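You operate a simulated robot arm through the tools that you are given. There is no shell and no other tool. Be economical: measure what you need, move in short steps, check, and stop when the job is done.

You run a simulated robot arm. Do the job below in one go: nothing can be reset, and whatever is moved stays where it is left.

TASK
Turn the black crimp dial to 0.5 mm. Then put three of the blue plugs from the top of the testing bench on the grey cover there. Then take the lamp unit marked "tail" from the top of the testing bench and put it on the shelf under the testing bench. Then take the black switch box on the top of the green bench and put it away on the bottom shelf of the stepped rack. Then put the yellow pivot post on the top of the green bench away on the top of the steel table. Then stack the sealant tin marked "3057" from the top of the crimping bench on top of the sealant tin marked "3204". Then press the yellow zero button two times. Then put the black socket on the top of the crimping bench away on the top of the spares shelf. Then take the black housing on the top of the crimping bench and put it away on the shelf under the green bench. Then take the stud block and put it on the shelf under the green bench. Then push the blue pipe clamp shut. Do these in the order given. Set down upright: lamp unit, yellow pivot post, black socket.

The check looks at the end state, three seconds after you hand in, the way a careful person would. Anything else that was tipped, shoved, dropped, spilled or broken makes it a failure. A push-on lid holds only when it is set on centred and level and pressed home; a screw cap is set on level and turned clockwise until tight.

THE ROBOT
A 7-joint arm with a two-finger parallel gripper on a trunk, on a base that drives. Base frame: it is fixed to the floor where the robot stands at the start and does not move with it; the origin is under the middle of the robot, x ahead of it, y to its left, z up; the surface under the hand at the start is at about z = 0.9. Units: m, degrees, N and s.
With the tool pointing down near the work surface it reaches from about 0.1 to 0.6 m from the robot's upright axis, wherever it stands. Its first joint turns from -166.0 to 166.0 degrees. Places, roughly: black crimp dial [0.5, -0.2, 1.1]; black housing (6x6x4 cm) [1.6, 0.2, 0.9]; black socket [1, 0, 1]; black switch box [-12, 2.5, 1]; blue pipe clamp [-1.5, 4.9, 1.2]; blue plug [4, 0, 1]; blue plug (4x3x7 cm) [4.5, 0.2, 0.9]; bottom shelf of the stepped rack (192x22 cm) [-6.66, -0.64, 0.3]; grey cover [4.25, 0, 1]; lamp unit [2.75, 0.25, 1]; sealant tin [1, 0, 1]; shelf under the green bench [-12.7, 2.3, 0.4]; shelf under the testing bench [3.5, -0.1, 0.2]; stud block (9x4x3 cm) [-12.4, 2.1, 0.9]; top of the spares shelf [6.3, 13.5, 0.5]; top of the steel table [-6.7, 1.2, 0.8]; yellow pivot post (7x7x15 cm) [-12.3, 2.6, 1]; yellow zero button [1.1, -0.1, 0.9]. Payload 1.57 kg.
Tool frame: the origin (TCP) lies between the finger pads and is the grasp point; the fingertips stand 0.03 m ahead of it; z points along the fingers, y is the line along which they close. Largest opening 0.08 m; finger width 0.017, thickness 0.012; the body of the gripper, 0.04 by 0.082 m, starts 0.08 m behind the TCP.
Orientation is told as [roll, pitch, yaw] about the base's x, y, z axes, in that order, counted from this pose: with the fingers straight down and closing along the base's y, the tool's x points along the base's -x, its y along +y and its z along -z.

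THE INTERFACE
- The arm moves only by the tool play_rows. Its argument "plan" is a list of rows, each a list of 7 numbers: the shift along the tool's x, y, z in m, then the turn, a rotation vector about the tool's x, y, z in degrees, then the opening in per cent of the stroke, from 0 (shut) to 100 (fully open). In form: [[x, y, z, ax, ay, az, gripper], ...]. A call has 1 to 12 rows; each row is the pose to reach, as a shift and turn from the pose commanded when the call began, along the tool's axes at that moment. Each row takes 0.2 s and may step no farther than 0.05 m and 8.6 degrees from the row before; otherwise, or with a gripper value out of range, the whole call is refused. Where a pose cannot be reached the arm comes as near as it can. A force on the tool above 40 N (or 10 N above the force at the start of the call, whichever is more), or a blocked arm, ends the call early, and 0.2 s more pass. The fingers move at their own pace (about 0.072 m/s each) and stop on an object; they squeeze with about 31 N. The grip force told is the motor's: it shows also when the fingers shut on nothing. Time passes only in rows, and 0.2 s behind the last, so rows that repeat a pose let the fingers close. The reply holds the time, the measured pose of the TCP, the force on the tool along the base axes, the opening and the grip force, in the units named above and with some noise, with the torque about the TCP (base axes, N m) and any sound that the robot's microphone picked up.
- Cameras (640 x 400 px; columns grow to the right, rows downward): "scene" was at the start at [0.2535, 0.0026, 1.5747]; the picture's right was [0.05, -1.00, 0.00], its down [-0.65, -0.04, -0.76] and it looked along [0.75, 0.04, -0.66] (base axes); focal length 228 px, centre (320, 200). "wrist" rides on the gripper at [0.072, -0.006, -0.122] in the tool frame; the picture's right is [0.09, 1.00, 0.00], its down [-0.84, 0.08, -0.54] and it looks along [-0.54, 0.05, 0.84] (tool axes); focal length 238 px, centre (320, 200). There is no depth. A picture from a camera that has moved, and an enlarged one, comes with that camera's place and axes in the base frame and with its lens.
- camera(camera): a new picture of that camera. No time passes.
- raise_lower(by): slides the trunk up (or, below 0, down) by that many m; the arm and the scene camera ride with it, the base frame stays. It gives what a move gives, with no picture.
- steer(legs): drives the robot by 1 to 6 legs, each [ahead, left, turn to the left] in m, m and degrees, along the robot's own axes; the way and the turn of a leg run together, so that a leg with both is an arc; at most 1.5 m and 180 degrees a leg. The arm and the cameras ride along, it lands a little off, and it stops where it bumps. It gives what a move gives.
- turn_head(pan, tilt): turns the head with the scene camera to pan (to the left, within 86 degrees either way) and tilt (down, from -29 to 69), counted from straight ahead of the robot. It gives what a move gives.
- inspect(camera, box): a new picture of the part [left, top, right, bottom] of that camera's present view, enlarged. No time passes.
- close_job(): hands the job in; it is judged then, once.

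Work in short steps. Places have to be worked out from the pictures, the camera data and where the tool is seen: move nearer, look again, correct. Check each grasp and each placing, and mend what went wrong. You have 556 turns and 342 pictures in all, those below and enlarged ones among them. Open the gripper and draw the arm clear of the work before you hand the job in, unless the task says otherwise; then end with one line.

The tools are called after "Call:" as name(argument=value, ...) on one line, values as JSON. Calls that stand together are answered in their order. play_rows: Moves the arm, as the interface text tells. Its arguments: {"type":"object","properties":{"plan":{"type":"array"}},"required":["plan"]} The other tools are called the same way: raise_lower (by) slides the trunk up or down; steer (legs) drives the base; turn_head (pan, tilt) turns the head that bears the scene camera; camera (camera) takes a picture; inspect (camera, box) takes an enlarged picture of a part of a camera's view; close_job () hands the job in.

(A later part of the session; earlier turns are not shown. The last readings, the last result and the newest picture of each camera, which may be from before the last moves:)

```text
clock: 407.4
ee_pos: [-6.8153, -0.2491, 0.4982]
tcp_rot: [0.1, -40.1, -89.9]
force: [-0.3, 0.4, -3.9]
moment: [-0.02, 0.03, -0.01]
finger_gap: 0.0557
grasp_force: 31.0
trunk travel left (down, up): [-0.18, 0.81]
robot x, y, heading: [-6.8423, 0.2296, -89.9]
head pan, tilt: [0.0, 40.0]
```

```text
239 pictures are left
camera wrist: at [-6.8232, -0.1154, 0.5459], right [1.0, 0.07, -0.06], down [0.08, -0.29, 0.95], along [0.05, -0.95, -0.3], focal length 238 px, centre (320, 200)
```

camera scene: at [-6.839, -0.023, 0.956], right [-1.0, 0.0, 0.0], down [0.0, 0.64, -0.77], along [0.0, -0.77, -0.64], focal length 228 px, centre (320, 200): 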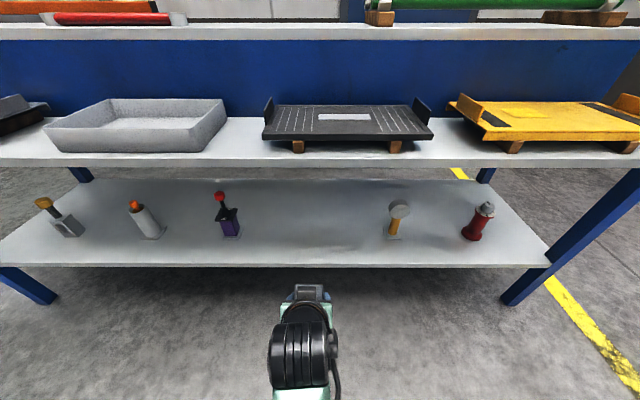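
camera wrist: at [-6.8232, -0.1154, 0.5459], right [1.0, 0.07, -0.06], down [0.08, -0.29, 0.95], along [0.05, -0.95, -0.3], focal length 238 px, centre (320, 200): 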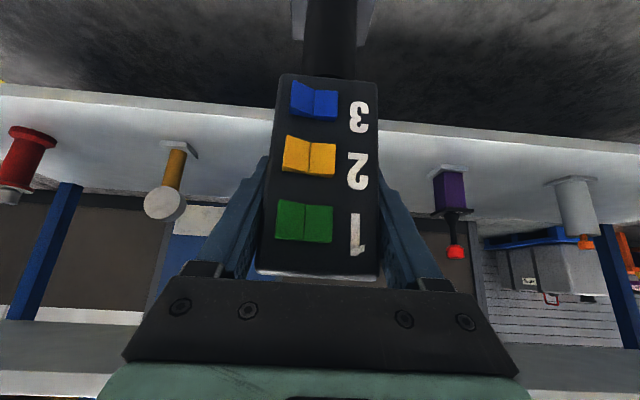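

Shelf top about z = 0.29 and front edge y ≈ -0.48. I lower slightly and move forward 0.2 m, watching clearance below the middle shelf.

Call:
play_rows(plan=[[0.0141, 0, 0.0169, 0, 0, 0, 40], [-0.0166, 0, 0.0426, 0, 0, 0, 40], [-0.0472, 0, 0.0683, 0, 0, 0, 40], [-0.0778, 0, 0.094, 0, 0, 0, 40], [-0.1085, 0, 0.1198, 0, 0, 0, 40], [-0.1391, 0, 0.1455, 0, 0, 0, 40]])

Call:
camera(camera="scene")

Call:
camera(camera="wrist")

```text
clock: 408.8
ee_pos: [-6.8155, -0.45, 0.4747]
tcp_rot: [0.0, -39.9, -89.9]
force: [0.0, 0.6, -5.5]
moment: [-0.04, 0.02, 0.02]
finger_gap: 0.0561
grasp_force: 30.8
trunk travel left (down, up): [-0.18, 0.81]
robot x, y, heading: [-6.8403, 0.2375, -89.8]
head pan, tilt: [0.0, 40.0]
```

```text
238 pictures are left
camera scene: at [-6.839, -0.0231, 0.956], right [-1.0, 0.0, 0.0], down [0.0, 0.64, -0.77], along [0.0, -0.77, -0.64], focal length 228 px, centre (320, 200)
```

scene: 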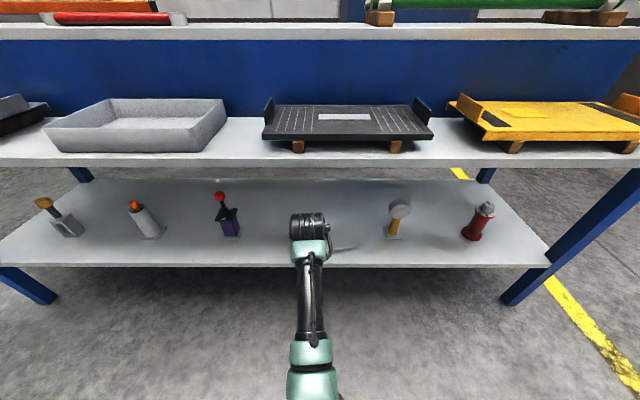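

```text
237 pictures are left
camera wrist: at [-6.8223, -0.3165, 0.5242], right [1.0, 0.07, -0.06], down [0.08, -0.29, 0.95], along [0.05, -0.95, -0.3], focal length 238 px, centre (320, 200)
```

wrist: 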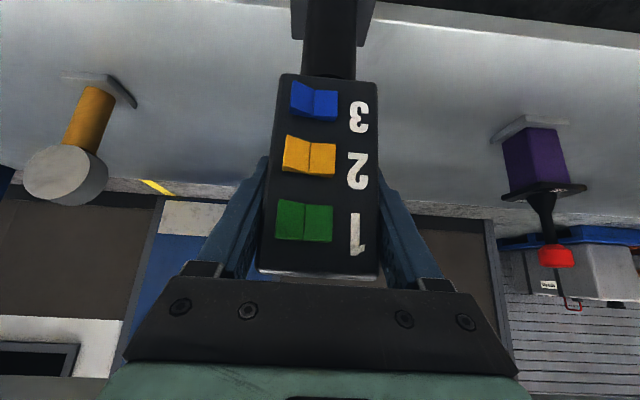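

There is ample clearance. I go forward another 0.115 m, so the base ends at y ≈ -0.56.

Call:
play_rows(plan=[[-0.0306, 0, 0.0257, 0, 0, 0, 40], [-0.0613, 0, 0.0514, 0, 0, 0, 40], [-0.0881, 0, 0.074, 0, 0, 0, 40]])

Call:
camera(camera="wrist")

Call:
camera(camera="scene")

```text
clock: 409.6
ee_pos: [-6.8146, -0.5509, 0.4699]
tcp_rot: [0.2, -39.6, -89.9]
force: [-0.5, -1.4, -4.9]
moment: [-0.01, -0.03, 0.0]
finger_gap: 0.0561
grasp_force: 31.1
out of reach, approached as far as the arm can: row 3
trunk travel left (down, up): [-0.18, 0.81]
robot x, y, heading: [-6.8375, 0.2299, -89.9]
head pan, tilt: [0.0, 40.0]
```

```text
236 pictures are left
camera wrist: at [-6.8224, -0.4183, 0.5191], right [1.0, 0.07, -0.06], down [0.08, -0.3, 0.95], along [0.05, -0.95, -0.3], focal length 238 px, centre (320, 200)
```

wrist: 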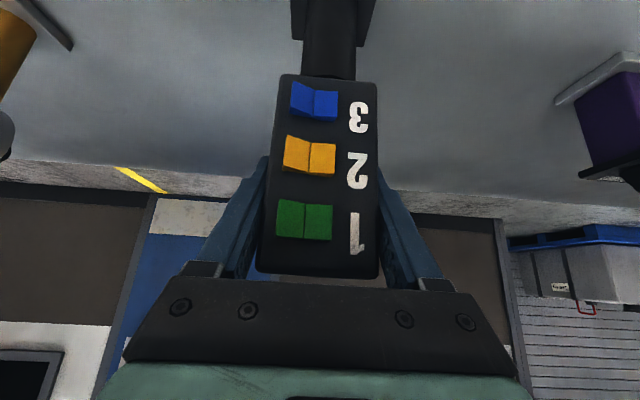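

```text
235 pictures are left
camera scene: at [-6.8389, -0.0255, 0.9547], right [-1.0, 0.0, 0.0], down [0.0, 0.65, -0.76], along [0.0, -0.76, -0.65], focal length 228 px, centre (320, 200)
```

scene: 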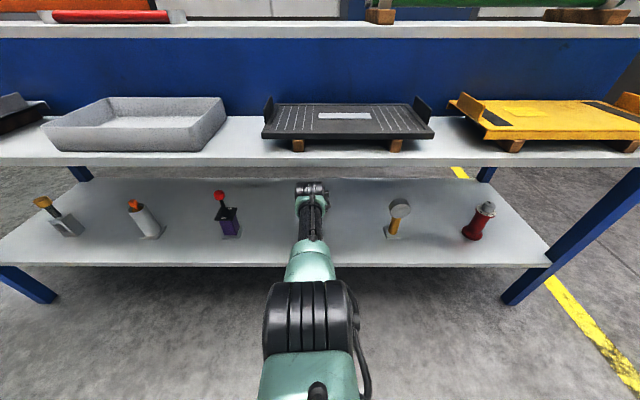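

At the reach limit, so I move the base 4 cm forward and then lower with the arm.

Call:
steer(legs=[[0.045, 0, 0]])

Call:
play_rows(plan=[[0.0128, 0, -0.0005, 0, 0, 0, 40], [0.0192, 0, 0.0072, 0, 0, 0, 40], [0.0256, 0, 0.0148, 0, 0, 0, 40]])

```text
clock: 410.4
ee_pos: [-6.8144, -0.5974, 0.4759]
tcp_rot: [0.1, -40.0, -89.9]
force: [0.3, -0.6, -3.6]
moment: [-0.01, 0.01, -0.03]
finger_gap: 0.0558
grasp_force: 30.9
trunk travel left (down, up): [-0.18, 0.81]
robot x, y, heading: [-6.8409, 0.1884, -89.7]
head pan, tilt: [0.0, 40.0]
```

```text
clock: 411.2
ee_pos: [-6.8159, -0.5874, 0.449]
tcp_rot: [0.0, -40.2, -89.9]
force: [0.2, 1.4, 0.4]
moment: [0.13, 0.13, -0.09]
finger_gap: 0.0559
grasp_force: 30.9
trunk travel left (down, up): [-0.18, 0.81]
robot x, y, heading: [-6.8364, 0.1906, -89.7]
head pan, tilt: [0.0, 40.0]
```

First contact. I lower 3 mm more to seat it.

Call:
play_rows(plan=[[0.0019, 0, 0.0023, 0, 0, 0, 40], [0.0019, 0, 0.0023, 0, 0, 0, 40]])

Call:
camera(camera="wrist")

```text
clock: 411.9
ee_pos: [-6.8161, -0.5884, 0.4502]
tcp_rot: [0.2, -40.5, -89.9]
force: [0.9, 5.7, 14.0]
moment: [1.0, 0.25, -0.06]
finger_gap: 0.0563
grasp_force: 31.0
trunk travel left (down, up): [-0.18, 0.81]
robot x, y, heading: [-6.8339, 0.1925, -89.9]
head pan, tilt: [0.0, 40.0]
```

```text
234 pictures are left
camera wrist: at [-6.8227, -0.4542, 0.497], right [1.0, 0.07, -0.06], down [0.08, -0.28, 0.96], along [0.05, -0.96, -0.29], focal length 238 px, centre (320, 200)
```

wrist: 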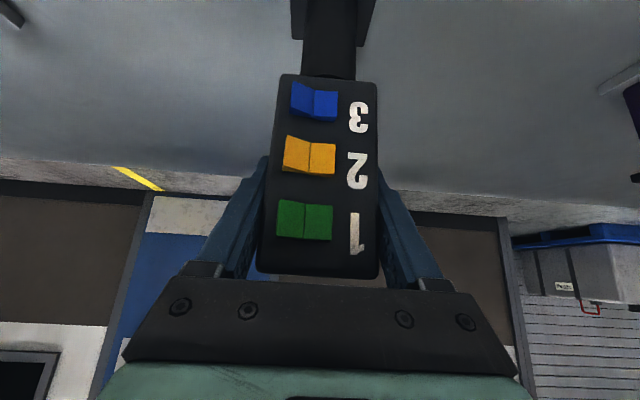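

Call:
play_rows(plan=[[-0.001, 0, -0.0012, 0, 0, 0, 60], [-0.001, 0, -0.0012, 0, 0, 0, 80], [-0.001, 0, -0.0012, 0, 0, 0, 100], [-0.001, 0, -0.0012, 0, 0, 0, 100]])

Call:
camera(camera="wrist")

```text
clock: 412.9
ee_pos: [-6.8152, -0.5875, 0.4449]
tcp_rot: [0.2, -40.0, -90.0]
force: [-0.1, 0.1, 0.5]
moment: [-0.01, 0.03, 0.01]
finger_gap: 0.0799
grasp_force: 0.0
trunk travel left (down, up): [-0.18, 0.81]
robot x, y, heading: [-6.8382, 0.191, -89.8]
head pan, tilt: [0.0, 40.0]
```

```text
233 pictures are left
camera wrist: at [-6.8226, -0.453, 0.4949], right [1.0, 0.07, -0.06], down [0.08, -0.29, 0.95], along [0.05, -0.95, -0.3], focal length 238 px, centre (320, 200)
```

wrist: 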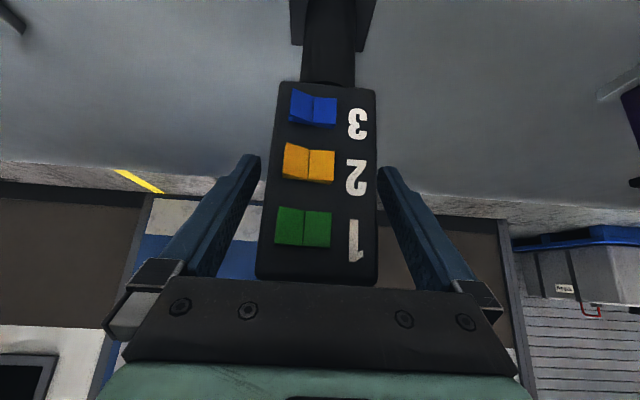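

The box stands. I withdraw horizontally.

Call:
play_rows(plan=[[0.0153, 0, -0.0129, 0, 0, 0, 100], [0.046, 0, -0.0386, 0, 0, 0, 100], [0.0766, 0, -0.0643, 0, 0, 0, 100], [0.1072, 0, -0.09, 0, 0, 0, 100], [0.1379, 0, -0.1157, 0, 0, 0, 100], [0.1685, 0, -0.1414, 0, 0, 0, 100], [0.1991, 0, -0.1672, 0, 0, 0, 100]])

Call:
camera(camera="scene")

```text
clock: 414.4
ee_pos: [-6.8169, -0.3266, 0.4473]
tcp_rot: [0.0, -40.0, -89.9]
force: [0.7, 0.1, -0.4]
moment: [-0.01, 0.02, -0.01]
finger_gap: 0.0798
grasp_force: 0.0
trunk travel left (down, up): [-0.18, 0.81]
robot x, y, heading: [-6.8393, 0.1831, -89.7]
head pan, tilt: [0.0, 40.0]
```

```text
232 pictures are left
camera scene: at [-6.8388, -0.0677, 0.9561], right [-1.0, 0.0, 0.0], down [0.0, 0.64, -0.77], along [0.0, -0.77, -0.64], focal length 228 px, centre (320, 200)
```

scene: 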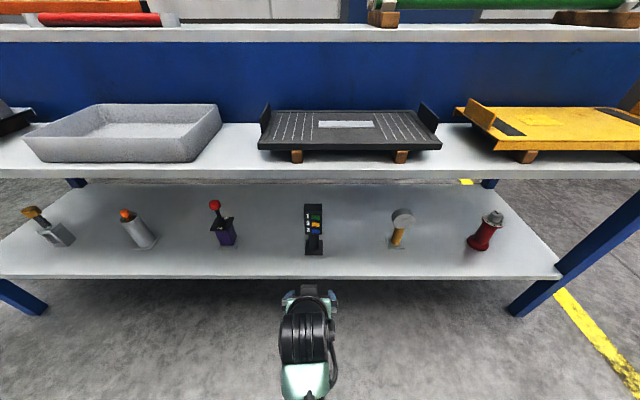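

The switch box is in place. I raise the trunk and drive back to the green bench for the post.

Call:
steer(legs=[[-0.15, 0, 0]])

Call:
raise_lower(by=0.4)

Call:
raise_lower(by=0.3)

Call:
steer(legs=[[0, -1.4, 0], [0, -1.3, 0], [-1.3, -0.8, 0], [-1.4, -0.6, 0], [-0.3, 0, 0], [0, -1.3, 0]])

Call:
camera(camera="scene")

```text
clock: 415.8
ee_pos: [-6.8176, -0.178, 0.4478]
tcp_rot: [0.1, -40.0, -89.9]
force: [0.0, -0.4, -0.4]
moment: [-0.03, 0.01, 0.02]
finger_gap: 0.0801
grasp_force: 0.1
trunk travel left (down, up): [-0.18, 0.81]
robot x, y, heading: [-6.8397, 0.3393, -89.9]
head pan, tilt: [0.0, 40.0]
```

```text
clock: 419.6
ee_pos: [-6.8168, -0.1781, 0.8456]
tcp_rot: [0.1, -40.0, -89.9]
force: [-0.1, 0.0, -0.2]
moment: [0.0, 0.01, 0.01]
finger_gap: 0.0799
grasp_force: 0.0
trunk travel left (down, up): [-0.58, 0.41]
robot x, y, heading: [-6.8427, 0.3394, -89.9]
head pan, tilt: [0.0, 40.0]
```

```text
clock: 422.6
ee_pos: [-6.8169, -0.1781, 1.1466]
tcp_rot: [0.1, -39.9, -89.9]
force: [-0.2, 0.1, -1.1]
moment: [0.0, 0.0, 0.0]
finger_gap: 0.08
grasp_force: 0.1
trunk travel left (down, up): [-0.88, 0.11]
robot x, y, heading: [-6.8375, 0.3394, -89.8]
head pan, tilt: [0.0, 40.0]
```

```text
refused: leg 3 is longer than a leg can be; nothing moved
```

```text
231 pictures are left
camera scene: at [-6.8394, 0.0822, 1.6561], right [-1.0, 0.0, 0.0], down [0.0, 0.64, -0.77], along [0.0, -0.77, -0.64], focal length 228 px, centre (320, 200)
```

scene: 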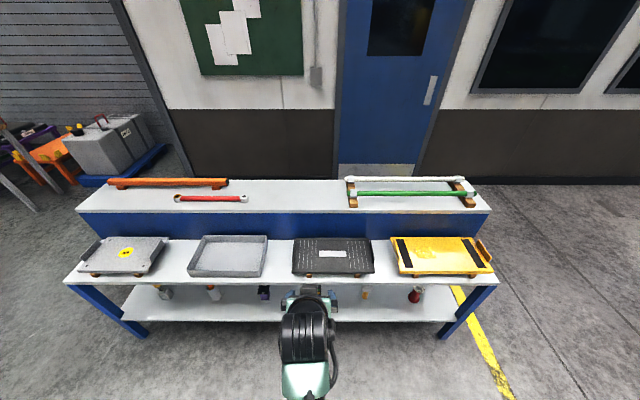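

Call:
steer(legs=[[0, -1.4, 0], [0, -1.2, 0], [-1.2, -0.8, 0], [-1.2, -0.7, 0], [-0.55, 0, 0], [0, -1.3, 0]])

Call:
camera(camera="scene")

```text
clock: 457.5
ee_pos: [-12.1632, 2.8364, 1.1458]
tcp_rot: [0.0, -40.0, -90.9]
force: [0.2, 0.3, 0.9]
moment: [-0.03, 0.01, 0.0]
finger_gap: 0.0801
grasp_force: 0.0
trunk travel left (down, up): [-0.88, 0.11]
robot x, y, heading: [-12.1807, 3.3559, -90.7]
head pan, tilt: [0.0, 40.0]
```

```text
230 pictures are left
camera scene: at [-12.1814, 3.0967, 1.6561], right [-1.0, 0.01, 0.0], down [0.01, 0.64, -0.77], along [-0.01, -0.77, -0.64], focal length 228 px, centre (320, 200)
```

scene: 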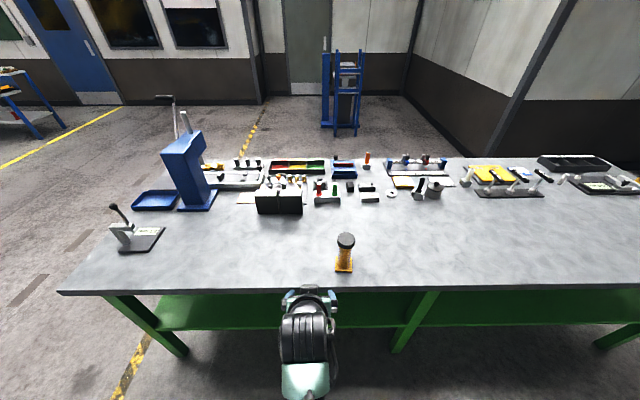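

The post's base is at (-12.279, 2.594), with its top at z ≈ 1.06. I align the base with it.

Call:
steer(legs=[[0.1, -0.115, 0.7]])

Call:
inspect(camera="scene", box=[250, 220, 390, 320])

Call:
camera(camera="wrist")

```text
clock: 458.9
ee_pos: [-12.2719, 2.7404, 1.147]
tcp_rot: [0.1, -40.1, -90.4]
force: [-0.4, -0.1, -0.4]
moment: [0.0, -0.03, 0.01]
finger_gap: 0.0801
grasp_force: 0.0
trunk travel left (down, up): [-0.88, 0.11]
robot x, y, heading: [-12.2906, 3.2549, -90.5]
head pan, tilt: [0.0, 40.0]
```

```text
4.00 times, centred on (320, 270) of scene
camera zoom: at [-12.2934, 3.0, 1.6562], right [-1.0, 0.0, 0.0], down [0.0, 0.64, -0.77], along [0.0, -0.77, -0.64], focal length 913 px, centre (320, -80)
```

zoom: 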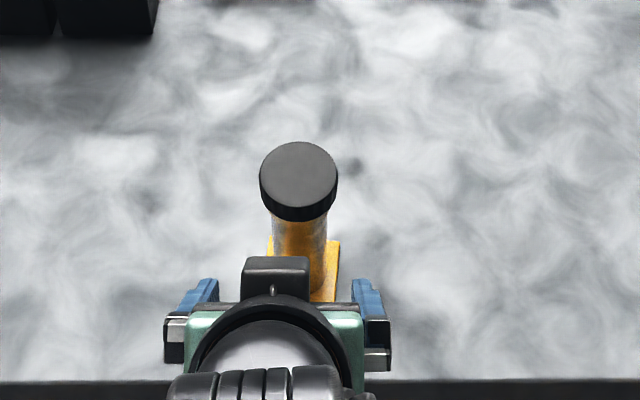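

```text
228 pictures are left
camera wrist: at [-12.2793, 2.8736, 1.1952], right [1.0, 0.07, -0.06], down [0.08, -0.29, 0.95], along [0.05, -0.95, -0.3], focal length 238 px, centre (320, 200)
```

wrist: 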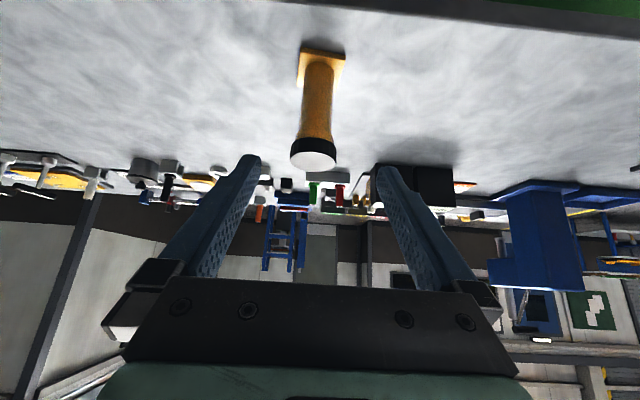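

I approach along the tool axis to straddle the cap and close.

Call:
play_rows(plan=[[-0.028, -0.004, 0.02, 0, 0, 0, 100], [-0.028, -0.004, 0.06, 0, 0, 0, 100], [-0.028, -0.004, 0.1, 0, 0, 0, 100], [-0.028, -0.004, 0.14, 0, 0, 0, 100], [-0.028, -0.004, 0.165, 0, 0, 0, 100], [-0.028, -0.004, 0.188, 0, 0, 0, 100]])

Call:
camera(camera="wrist")

```text
clock: 460.3
ee_pos: [-12.2782, 2.5971, 1.0204]
tcp_rot: [0.1, -40.1, -90.4]
force: [0.4, -0.4, 0.2]
moment: [0.01, -0.01, -0.02]
finger_gap: 0.0799
grasp_force: 0.1
trunk travel left (down, up): [-0.88, 0.11]
robot x, y, heading: [-12.2921, 3.2584, -90.4]
head pan, tilt: [0.0, 40.0]
```

```text
227 pictures are left
camera wrist: at [-12.2844, 2.7308, 1.0687], right [1.0, 0.07, -0.06], down [0.07, -0.29, 0.95], along [0.05, -0.95, -0.3], focal length 238 px, centre (320, 200)
```

wrist: 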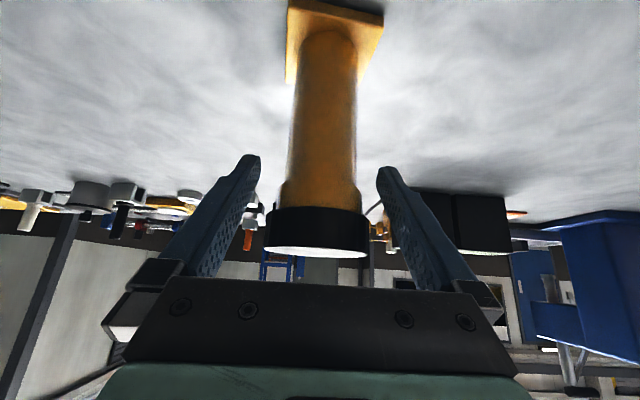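

Call:
play_rows(plan=[[0, 0, -0.013, 0, 0, 0, 100], [0, 0, -0.013, 0, 0, 0, 80], [0, 0, -0.013, 0, 0, 0, 55], [0, 0, -0.013, 0, 0, 0, 45], [0, 0, -0.013, 0, 0, 0, 45]])

Call:
camera(camera="wrist")

```text
clock: 461.5
ee_pos: [-12.2793, 2.6059, 1.0313]
tcp_rot: [0.0, -39.9, -90.3]
force: [0.5, 0.2, -0.3]
moment: [0.01, 0.12, 0.09]
finger_gap: 0.0528
grasp_force: 30.8
trunk travel left (down, up): [-0.88, 0.11]
robot x, y, heading: [-12.2936, 3.2579, -90.1]
head pan, tilt: [0.0, 40.0]
```

```text
226 pictures are left
camera wrist: at [-12.2844, 2.7396, 1.0794], right [1.0, 0.07, -0.06], down [0.08, -0.29, 0.95], along [0.05, -0.95, -0.3], focal length 238 px, centre (320, 200)
```

wrist: 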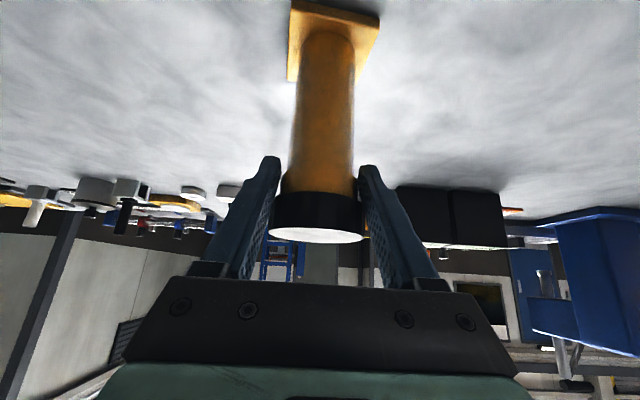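

The cap is gripped at 53 mm. I lift and check that the whole post comes.

Call:
play_rows(plan=[[-0.0257, 0, -0.0306, 0, 0, 0, 45], [-0.0514, 0, -0.0613, 0, 0, 0, 45], [-0.0772, 0, -0.0919, 0, 0, 0, 45], [-0.0772, 0, -0.0919, 0, 0, 0, 45]])

Call:
camera(camera="wrist")

```text
clock: 462.5
ee_pos: [-12.2777, 2.6043, 1.1508]
tcp_rot: [0.1, -39.9, -90.4]
force: [0.0, -0.2, -5.7]
moment: [0.09, -0.04, 0.0]
finger_gap: 0.0514
grasp_force: 31.0
trunk travel left (down, up): [-0.88, 0.11]
robot x, y, heading: [-12.2931, 3.2543, -90.3]
head pan, tilt: [0.0, 40.0]
```

```text
225 pictures are left
camera wrist: at [-12.284, 2.7385, 1.1996], right [1.0, 0.07, -0.06], down [0.07, -0.29, 0.95], along [0.05, -0.95, -0.3], focal length 238 px, centre (320, 200)
```

wrist: 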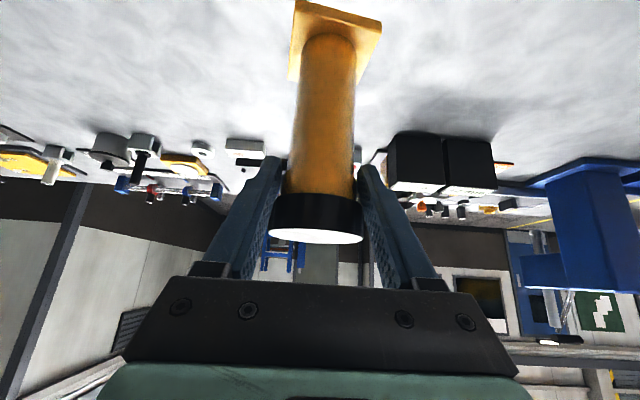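

The whole post is held. I retract and drive to the steel table, turning to face +y in the open area.

Call:
play_rows(plan=[[0.0306, 0, -0.0257, 0, 0, 0, 45], [0.0613, 0, -0.0514, 0, 0, 0, 45], [0.0919, 0, -0.0772, 0, 0, 0, 45], [0.1226, 0, -0.1029, 0, 0, 0, 45], [0.1532, 0, -0.1286, 0, 0, 0, 45], [0.1838, 0, -0.1543, 0, 0, 0, 45]])

Call:
steer(legs=[[-0.2, 0, 0], [0, 1.4, 0], [1.2, 0.5, 0], [1.2, 0.7, 0], [0.8, 0.6, 0], [0, 0, 180]])

Call:
camera(camera="scene")

Call:
camera(camera="wrist")

```text
clock: 463.9
ee_pos: [-12.2774, 2.8466, 1.1521]
tcp_rot: [0.0, -40.1, -90.3]
force: [0.1, 0.3, 0.3]
moment: [0.05, 0.01, -0.01]
finger_gap: 0.0509
grasp_force: 31.4
trunk travel left (down, up): [-0.88, 0.11]
robot x, y, heading: [-12.2901, 3.2566, -90.1]
head pan, tilt: [0.0, 40.0]
```

```text
clock: 496.8
ee_pos: [-9.1733, 0.6178, 1.1512]
tcp_rot: [0.2, -40.0, 88.9]
force: [-0.1, -0.4, -0.1]
moment: [-0.14, 0.02, 0.0]
finger_gap: 0.0504
grasp_force: 30.8
trunk travel left (down, up): [-0.88, 0.11]
robot x, y, heading: [-9.1678, 0.2041, 88.7]
head pan, tilt: [0.0, 40.0]
```

```text
224 pictures are left
camera scene: at [-9.1603, 0.4598, 1.656], right [1.0, -0.02, 0.0], down [-0.01, -0.64, -0.77], along [0.02, 0.77, -0.64], focal length 228 px, centre (320, 200)
```

scene: 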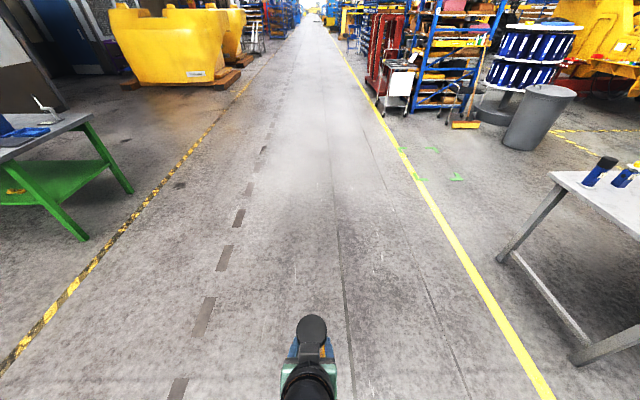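

```text
223 pictures are left
camera wrist: at [-9.1691, 0.4848, 1.1994], right [-1.0, -0.05, -0.06], down [-0.07, 0.29, 0.95], along [-0.03, 0.95, -0.3], focal length 238 px, centre (320, 200)
```

wrist: 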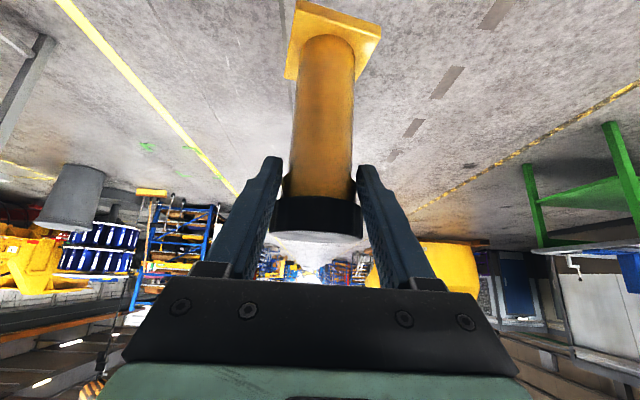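

Call:
inspect(camera="scene", box=[250, 290, 390, 400])

Call:
inspect(camera="wrist", box=[230, 0, 410, 280])

```text
3.64 times, centred on (320, 345) of scene
camera zoom: at [-9.1603, 0.4598, 1.656], right [1.0, -0.02, 0.0], down [-0.01, -0.64, -0.77], along [0.02, 0.77, -0.64], focal length 830 px, centre (320, -327)
```

zoom: 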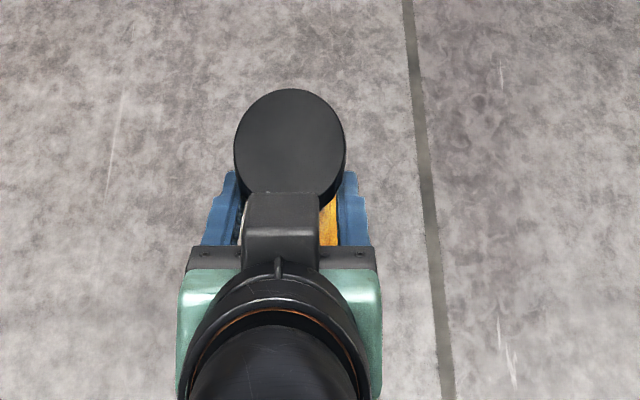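

```text
1.43 times, centred on (320, 140) of wrist
camera zoom: at [-9.1691, 0.4848, 1.1994], right [-1.0, -0.05, -0.06], down [-0.07, 0.29, 0.95], along [-0.03, 0.95, -0.3], focal length 340 px, centre (320, 286)
```

zoom: 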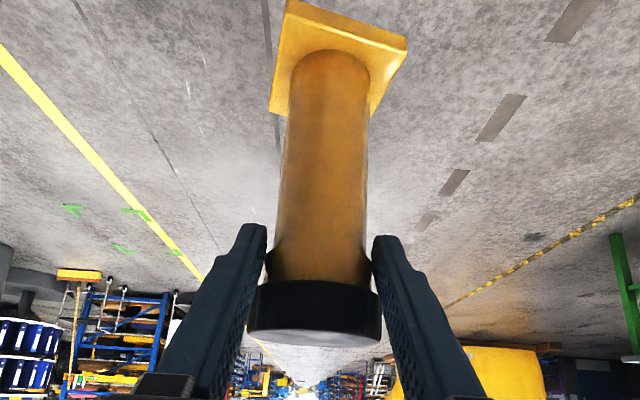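

The grip is on the rear of the cap and slips only very slowly. I go straight on to the steel table.

Call:
steer(legs=[[0, -1.1, 1.3], [0, -1.1, 0], [0, -1.05, 0]])

Call:
camera(camera="scene")

Call:
camera(camera="wrist")

```text
clock: 512.7
ee_pos: [-5.9374, 0.6382, 1.1501]
tcp_rot: [0.1, -40.0, 90.8]
force: [-0.2, -0.1, 0.1]
moment: [-0.1, 0.01, 0.01]
finger_gap: 0.0504
grasp_force: 31.0
trunk travel left (down, up): [-0.88, 0.11]
robot x, y, heading: [-5.9135, 0.2278, 90.6]
head pan, tilt: [0.0, 40.0]
```

```text
220 pictures are left
camera scene: at [-5.9193, 0.4812, 1.656], right [1.0, 0.01, 0.0], down [0.01, -0.64, -0.77], along [-0.01, 0.77, -0.64], focal length 228 px, centre (320, 200)
```

scene: 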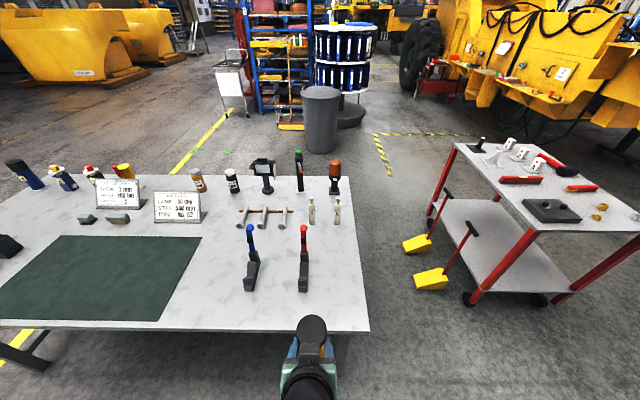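

```text
219 pictures are left
camera wrist: at [-5.9288, 0.5058, 1.1993], right [-0.99, -0.09, -0.06], down [-0.08, 0.29, 0.95], along [-0.06, 0.95, -0.3], focal length 238 px, centre (320, 200)
```

wrist: 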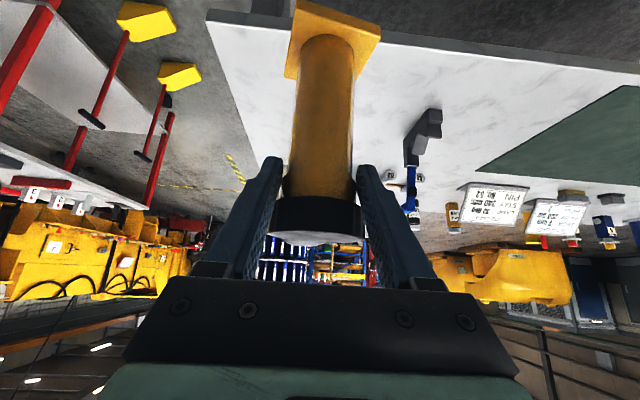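

Free spot on the steel table at about (-5.85, 0.98), right of the red-handled block. I move the base to line up.

Call:
steer(legs=[[0.12, -0.09, -0.6]])

Call:
play_rows(plan=[[-0.0306, 0, 0.0257, 0, 0, 0, 45], [-0.0613, 0, 0.0514, 0, 0, 0, 45], [-0.0919, 0, 0.0772, 0, 0, 0, 45], [-0.1226, 0, 0.1029, 0, 0, 0, 45], [-0.1532, 0, 0.1286, 0, 0, 0, 45], [-0.163, 0, 0.1367, 0, 0, 0, 45]])

Call:
camera(camera="scene")

Call:
camera(camera="wrist")

```text
clock: 514.1
ee_pos: [-5.8448, 0.7583, 1.1517]
tcp_rot: [0.1, -40.0, 90.3]
force: [-0.8, -0.6, 0.6]
moment: [-0.06, 0.0, -0.02]
finger_gap: 0.0503
grasp_force: 31.2
trunk travel left (down, up): [-0.88, 0.11]
robot x, y, heading: [-5.8206, 0.3461, 90.2]
head pan, tilt: [0.0, 40.0]
```

```text
clock: 515.5
ee_pos: [-5.8477, 0.9725, 1.1509]
tcp_rot: [0.1, -39.9, 90.3]
force: [0.3, 0.2, -0.3]
moment: [-0.11, -0.01, -0.03]
finger_gap: 0.0503
grasp_force: 31.0
trunk travel left (down, up): [-0.88, 0.11]
robot x, y, heading: [-5.8229, 0.3448, 90.4]
head pan, tilt: [0.0, 40.0]
```

```text
218 pictures are left
camera scene: at [-5.8287, 0.6017, 1.656], right [1.0, 0.0, 0.0], down [0.0, -0.64, -0.77], along [0.0, 0.77, -0.64], focal length 228 px, centre (320, 200)
```

scene: 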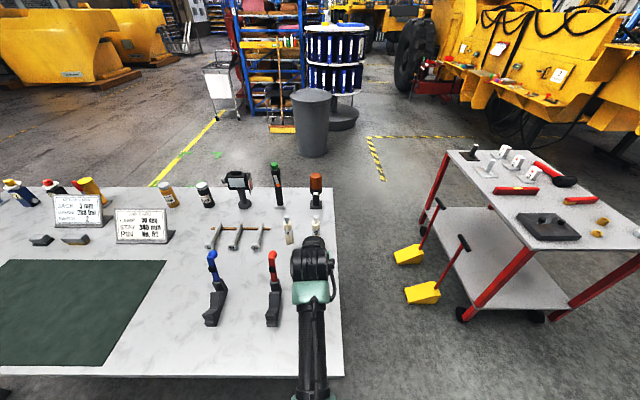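

```text
217 pictures are left
camera wrist: at [-5.8395, 0.8396, 1.1988], right [-1.0, -0.08, -0.06], down [-0.08, 0.29, 0.95], along [-0.06, 0.95, -0.3], focal length 238 px, centre (320, 200)
```

wrist: 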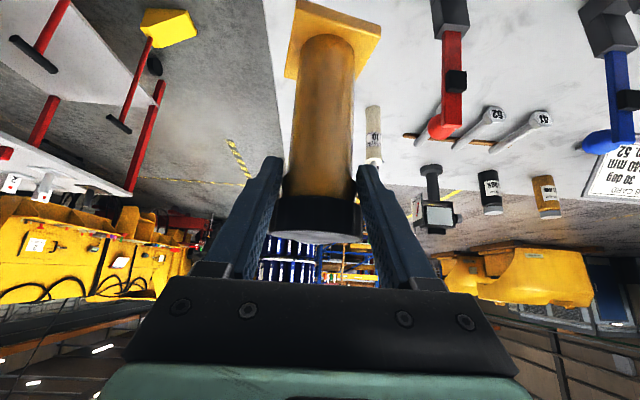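

Over the spot. I lower about 0.19 m, then more gently.

Call:
play_rows(plan=[[0.0257, 0, 0.0306, 0, 0, 0, 45], [0.0514, 0, 0.0613, 0, 0, 0, 45], [0.0772, 0, 0.0919, 0, 0, 0, 45], [0.1029, 0, 0.1226, 0, 0, 0, 45], [0.1157, 0, 0.1379, 0, 0, 0, 45]])

Call:
camera(camera="wrist")

```text
clock: 516.7
ee_pos: [-5.8465, 0.9764, 0.9809]
tcp_rot: [0.2, -41.3, 90.2]
force: [0.5, -2.8, 23.1]
moment: [0.6, -0.03, 0.03]
finger_gap: 0.0504
grasp_force: 31.1
trunk travel left (down, up): [-0.88, 0.11]
robot x, y, heading: [-5.8243, 0.3478, 90.4]
head pan, tilt: [0.0, 40.0]
```

```text
216 pictures are left
camera wrist: at [-5.8394, 0.8422, 1.0259], right [-1.0, -0.07, -0.06], down [-0.08, 0.27, 0.96], along [-0.06, 0.96, -0.27], focal length 238 px, centre (320, 200)
```

wrist: 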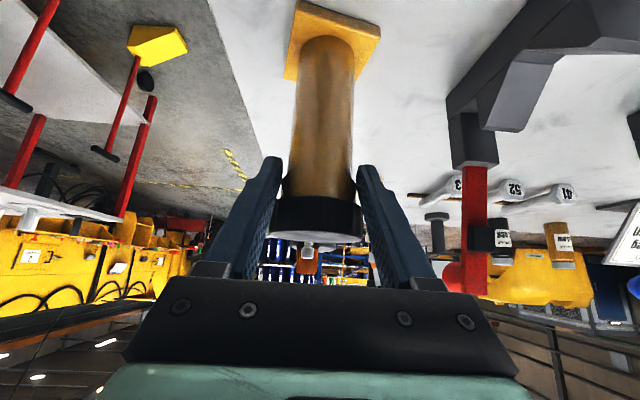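

It touches at TCP z 0.981. I ease the pressure, then open slowly.

Call:
play_rows(plan=[[-0.0045, 0, -0.0054, 0, 0, 0, 45], [-0.0045, 0, -0.0054, 0, 0, 0, 65], [-0.0045, 0, -0.0054, 0, 0, 0, 85], [-0.0045, 0, -0.0054, 0, 0, 0, 100], [-0.0045, 0, -0.0054, 0, 0, 0, 100]])

Call:
camera(camera="wrist")

```text
clock: 517.9
ee_pos: [-5.8461, 0.9722, 0.9773]
tcp_rot: [0.1, -39.9, 90.2]
force: [-0.5, 0.6, -0.9]
moment: [0.01, -0.01, -0.02]
finger_gap: 0.0799
grasp_force: 0.0
trunk travel left (down, up): [-0.88, 0.11]
robot x, y, heading: [-5.8227, 0.3476, 90.1]
head pan, tilt: [0.0, 40.0]
```

```text
215 pictures are left
camera wrist: at [-5.839, 0.8391, 1.0262], right [-1.0, -0.08, -0.06], down [-0.08, 0.29, 0.95], along [-0.06, 0.95, -0.3], focal length 238 px, centre (320, 200)
```

wrist: 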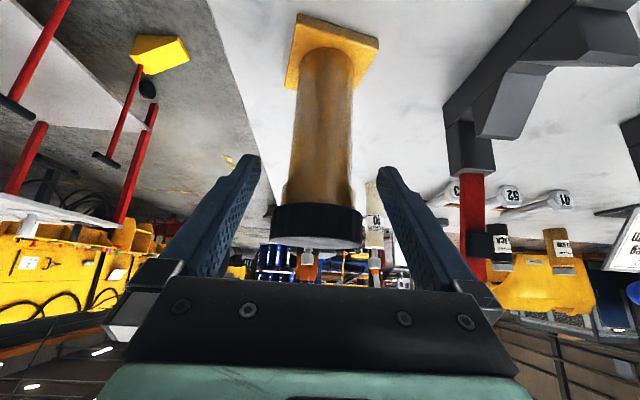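

The post stands. I withdraw horizontally and check.

Call:
play_rows(plan=[[0.0153, 0, -0.0129, 0, 0, 0, 100], [0.046, 0, -0.0386, 0, 0, 0, 100], [0.0766, 0, -0.0643, 0, 0, 0, 100], [0.1072, 0, -0.09, 0, 0, 0, 100], [0.1379, 0, -0.1157, 0, 0, 0, 100], [0.1379, 0, -0.156, 0, 0, 0, 100], [0.1379, 0, -0.2, 0, 0, 0, 100]])

Call:
camera(camera="scene")

Call:
camera(camera="wrist")

```text
clock: 519.5
ee_pos: [-5.8463, 0.7357, 1.044]
tcp_rot: [0.1, -40.1, 90.2]
force: [0.0, -0.8, 0.0]
moment: [-0.02, 0.01, 0.01]
finger_gap: 0.0798
grasp_force: 0.1
trunk travel left (down, up): [-0.88, 0.11]
robot x, y, heading: [-5.8307, 0.3501, 90.2]
head pan, tilt: [0.0, 40.0]
```

```text
214 pictures are left
camera scene: at [-5.8285, 0.6, 1.6563], right [1.0, 0.0, 0.0], down [0.0, -0.64, -0.77], along [0.0, 0.77, -0.64], focal length 228 px, centre (320, 200)
```

scene: 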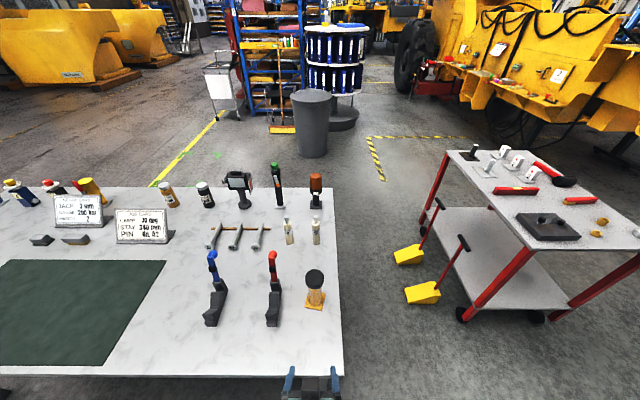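

```text
213 pictures are left
camera wrist: at [-5.8379, 0.603, 1.092], right [-1.0, -0.08, -0.06], down [-0.08, 0.29, 0.95], along [-0.05, 0.95, -0.3], focal length 238 px, centre (320, 200)
```

wrist: 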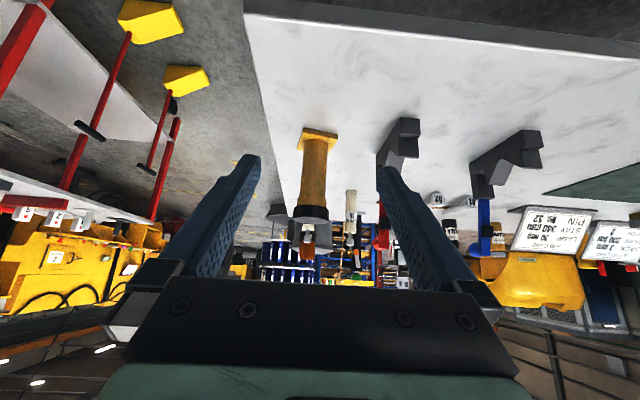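

The post stands upright on the steel table. I drive back to the crimping bench's left aisle.

Call:
steer(legs=[[-0.12, 0, 0], [0.1, -1.4, 0], [0.13, -1.4, 0], [0.0, -1.4, 0], [0.0, -1.05, 0], [0, 0, 180]])

Call:
steer(legs=[[0, 0.8, 0], [0, 0.6, 0]])

Call:
camera(camera="scene")

```text
clock: 553.0
ee_pos: [-0.5122, 0.1276, 1.0423]
tcp_rot: [0.1, -40.0, -88.6]
force: [-0.6, -0.4, -0.4]
moment: [0.02, 0.02, -0.01]
finger_gap: 0.08
grasp_force: 0.1
trunk travel left (down, up): [-0.88, 0.11]
robot x, y, heading: [-0.5361, 0.5158, -88.4]
head pan, tilt: [0.0, 40.0]
```

```text
clock: 560.3
ee_pos: [0.8859, 0.1656, 1.0431]
tcp_rot: [0.1, -40.1, -88.4]
force: [0.8, -0.3, -0.5]
moment: [0.0, 0.02, -0.02]
finger_gap: 0.0799
grasp_force: 0.0
trunk travel left (down, up): [-0.88, 0.11]
robot x, y, heading: [0.8544, 0.5562, -88.4]
head pan, tilt: [0.0, 40.0]
```

```text
212 pictures are left
camera scene: at [0.8649, 0.2963, 1.6561], right [-1.0, -0.03, 0.0], down [-0.02, 0.64, -0.77], along [0.02, -0.77, -0.64], focal length 228 px, centre (320, 200)
```

scene: 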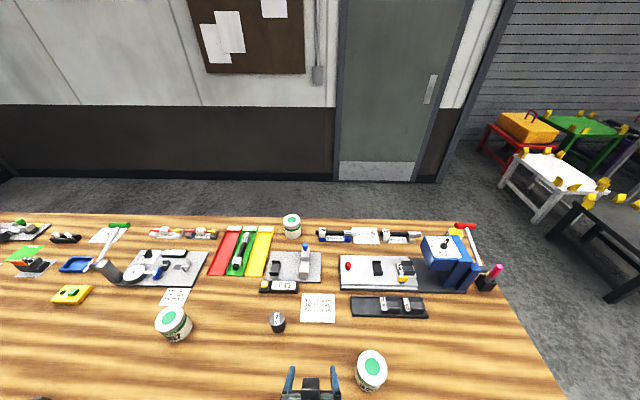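

I zoom in on the three tins to read their labels.

Call:
inspect(camera="scene", box=[340, 330, 420, 400])

Call:
inspect(camera="scene", box=[140, 290, 210, 350])

Call:
inspect(camera="scene", box=[260, 205, 330, 250])

```text
5.71 times, centred on (380, 365) of scene
camera zoom: at [0.8649, 0.2963, 1.6561], right [-1.0, -0.03, 0.0], down [-0.02, 0.64, -0.77], along [0.02, -0.77, -0.64], focal length 1304 px, centre (-23, -743)
```

zoom: 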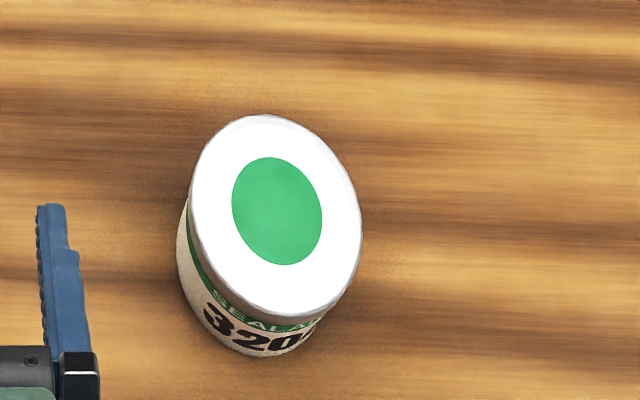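

```text
6.67 times, centred on (175, 320) of scene
camera zoom: at [0.8649, 0.2963, 1.6561], right [-1.0, -0.03, 0.0], down [-0.02, 0.64, -0.77], along [0.02, -0.77, -0.64], focal length 1521 px, centre (1287, -600)
```

zoom: 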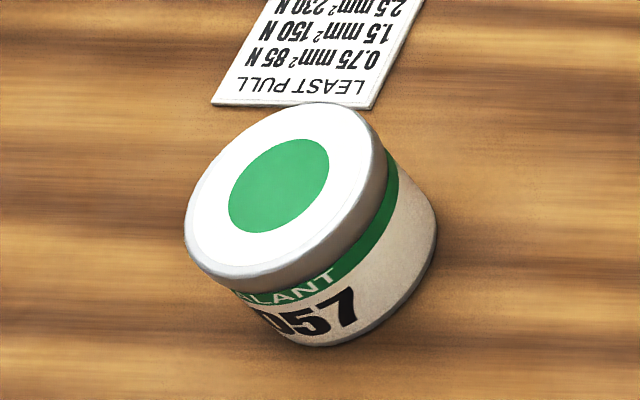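

```text
8.89 times, centred on (295, 228) of scene
camera zoom: at [0.8649, 0.2963, 1.6561], right [-1.0, -0.03, 0.0], down [-0.02, 0.64, -0.77], along [0.02, -0.77, -0.64], focal length 2029 px, centre (542, -44)
```

zoom: 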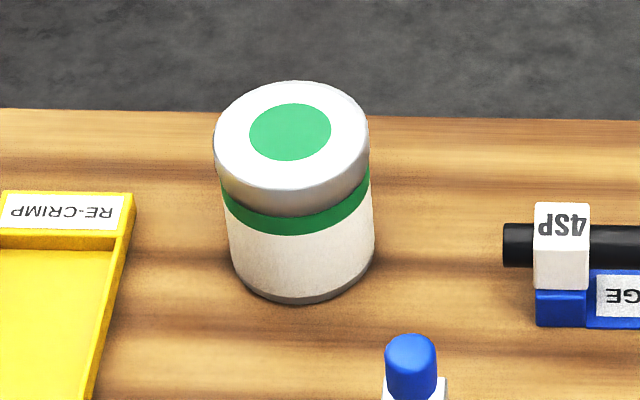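

Tin A at (0.743, 0.129) reads "320…" (3204), and tin B at (1.28, 0.03) reads "…057". I raise the hand, bring the tool vertical and shift over to tin B.

Call:
play_rows(plan=[[-0.0257, 0, -0.0306, 0, 0, 0, 100], [-0.0514, 0, -0.0613, 0, 8, 0, 100], [-0.0772, 0, -0.0919, 0, 16, 0, 100], [-0.0965, 0, -0.115, 0, 24, 0, 100], [-0.0965, 0, -0.115, 0, 32, 0, 100], [-0.0965, 0, -0.115, 0, 40, 0, 100]])

Call:
steer(legs=[[0, 0.38, -1.6]])

Call:
camera(camera="wrist")

Call:
camera(camera="scene")

```text
clock: 561.7
ee_pos: [0.8982, 0.2515, 1.1008]
tcp_rot: [-2.7, 1.0, -87.4]
force: [-0.7, 0.2, 0.0]
moment: [0.05, 0.02, 0.0]
finger_gap: 0.0798
grasp_force: 0.1
out of reach, approached as far as the arm can: row 4, 5, 6
trunk travel left (down, up): [-0.88, 0.11]
robot x, y, heading: [0.8608, 0.553, -88.6]
head pan, tilt: [0.0, 40.0]
```

```text
clock: 564.1
ee_pos: [1.2695, 0.2573, 1.1011]
tcp_rot: [-2.3, 0.8, -89.1]
force: [-0.1, 0.9, 0.1]
moment: [-0.01, -0.01, 0.04]
finger_gap: 0.0801
grasp_force: 0.1
trunk travel left (down, up): [-0.88, 0.11]
robot x, y, heading: [1.2366, 0.5586, -89.9]
head pan, tilt: [0.0, 40.0]
```

```text
208 pictures are left
camera wrist: at [1.2665, 0.3275, 1.2262], right [0.99, 0.11, -0.04], down [0.11, -0.84, 0.52], along [0.02, -0.53, -0.85], focal length 238 px, centre (320, 200)
```

wrist: 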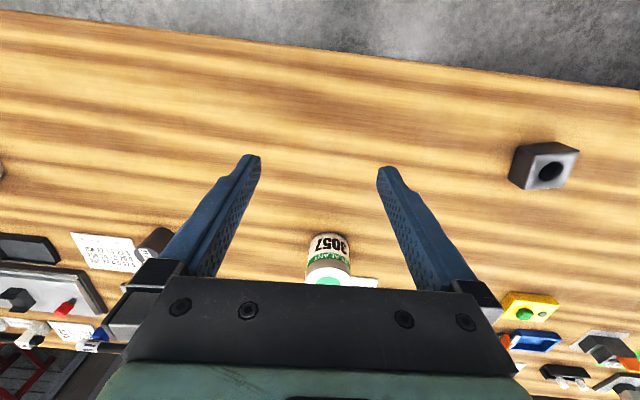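

```text
207 pictures are left
camera scene: at [1.2398, 0.3022, 1.6561], right [-1.0, 0.0, 0.0], down [0.0, 0.64, -0.77], along [0.0, -0.77, -0.64], focal length 228 px, centre (320, 200)
```

scene: 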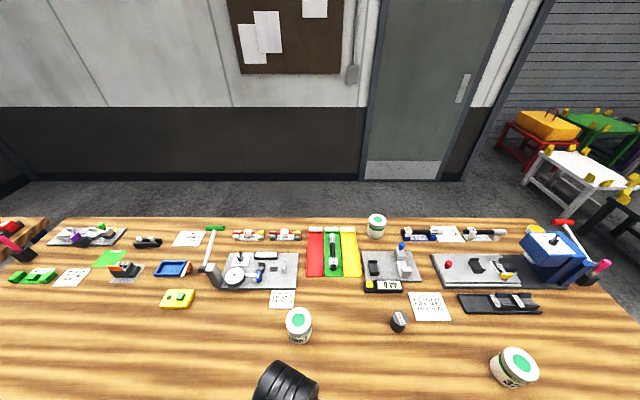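

"3057" is confirmed. I move over tin B, straightening the tool on the way.

Call:
play_rows(plan=[[-0.04, 0.005, -0.01, -1, -0.3, 0.3, 100], [-0.08, 0.01, -0.02, -2, -0.6, 0.6, 100], [-0.12, 0.015, -0.02, -2.3, -0.8, 0.9, 100], [-0.16, 0.02, -0.02, -2.3, -0.8, 0.9, 100], [-0.2, 0.025, -0.02, -2.3, -0.8, 0.9, 100], [-0.232, 0.025, -0.02, -2.3, -0.8, 0.9, 100]])

Call:
camera(camera="wrist")

```text
clock: 565.5
ee_pos: [1.2983, 0.0224, 1.1155]
tcp_rot: [-0.3, 0.1, -90.1]
force: [0.0, -1.1, 0.0]
moment: [0.01, 0.0, 0.01]
finger_gap: 0.0797
grasp_force: 0.0
trunk travel left (down, up): [-0.88, 0.11]
robot x, y, heading: [1.2371, 0.5594, -90.0]
head pan, tilt: [0.0, 40.0]
```

```text
206 pictures are left
camera wrist: at [1.2916, 0.0961, 1.2395], right [1.0, 0.09, 0.0], down [0.08, -0.84, 0.54], along [0.05, -0.54, -0.84], focal length 238 px, centre (320, 200)
```

wrist: 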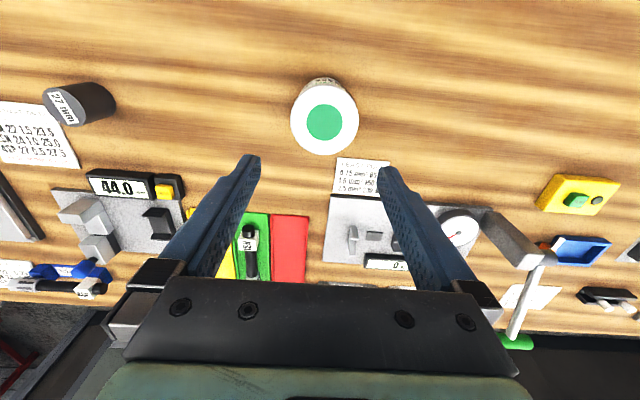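

The tin top is at about (1.303, 0.030, 0.98). I correct and descend to just above it.

Call:
play_rows(plan=[[0.0075, 0.005, 0.03, 0, 0, 0, 100], [0.0075, 0.005, 0.06, 0, 0, 0, 100], [0.0075, 0.005, 0.088, 0, 0, 0, 100]])

Call:
camera(camera="wrist")

Call:
inspect(camera="scene", box=[240, 260, 360, 360])

```text
clock: 566.3
ee_pos: [1.3024, 0.0333, 1.0282]
tcp_rot: [-0.2, 0.2, -90.0]
force: [1.1, -0.5, -1.0]
moment: [0.02, -0.02, 0.02]
finger_gap: 0.0801
grasp_force: 0.0
trunk travel left (down, up): [-0.88, 0.11]
robot x, y, heading: [1.2434, 0.5575, -89.8]
head pan, tilt: [0.0, 40.0]
```

```text
205 pictures are left
camera wrist: at [1.2971, 0.1051, 1.1518], right [1.0, 0.09, 0.0], down [0.08, -0.84, 0.54], along [0.05, -0.54, -0.84], focal length 238 px, centre (320, 200)
```

wrist: 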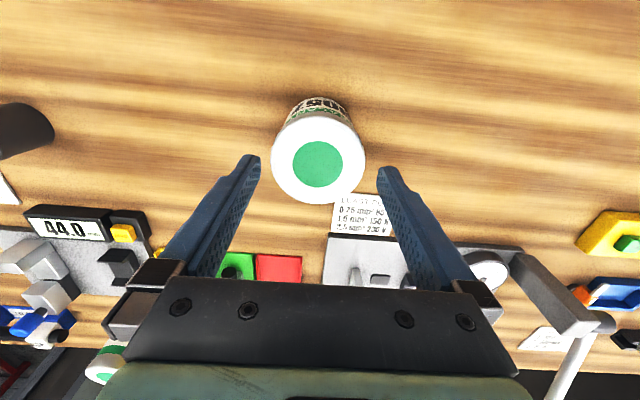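

```text
4.00 times, centred on (300, 310) of scene
camera zoom: at [1.24, 0.3021, 1.6561], right [-1.0, 0.0, 0.0], down [0.0, 0.64, -0.77], along [0.0, -0.77, -0.64], focal length 913 px, centre (400, -240)
```

zoom: 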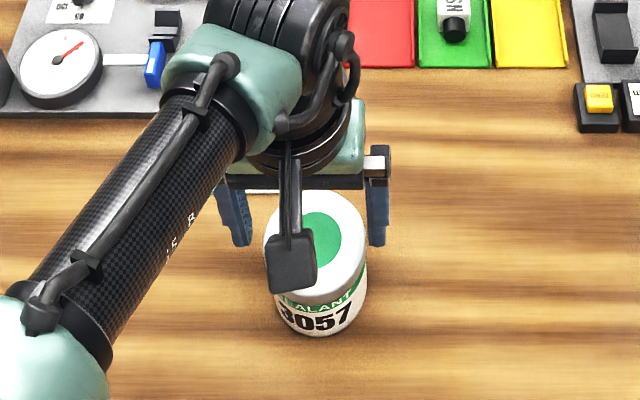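

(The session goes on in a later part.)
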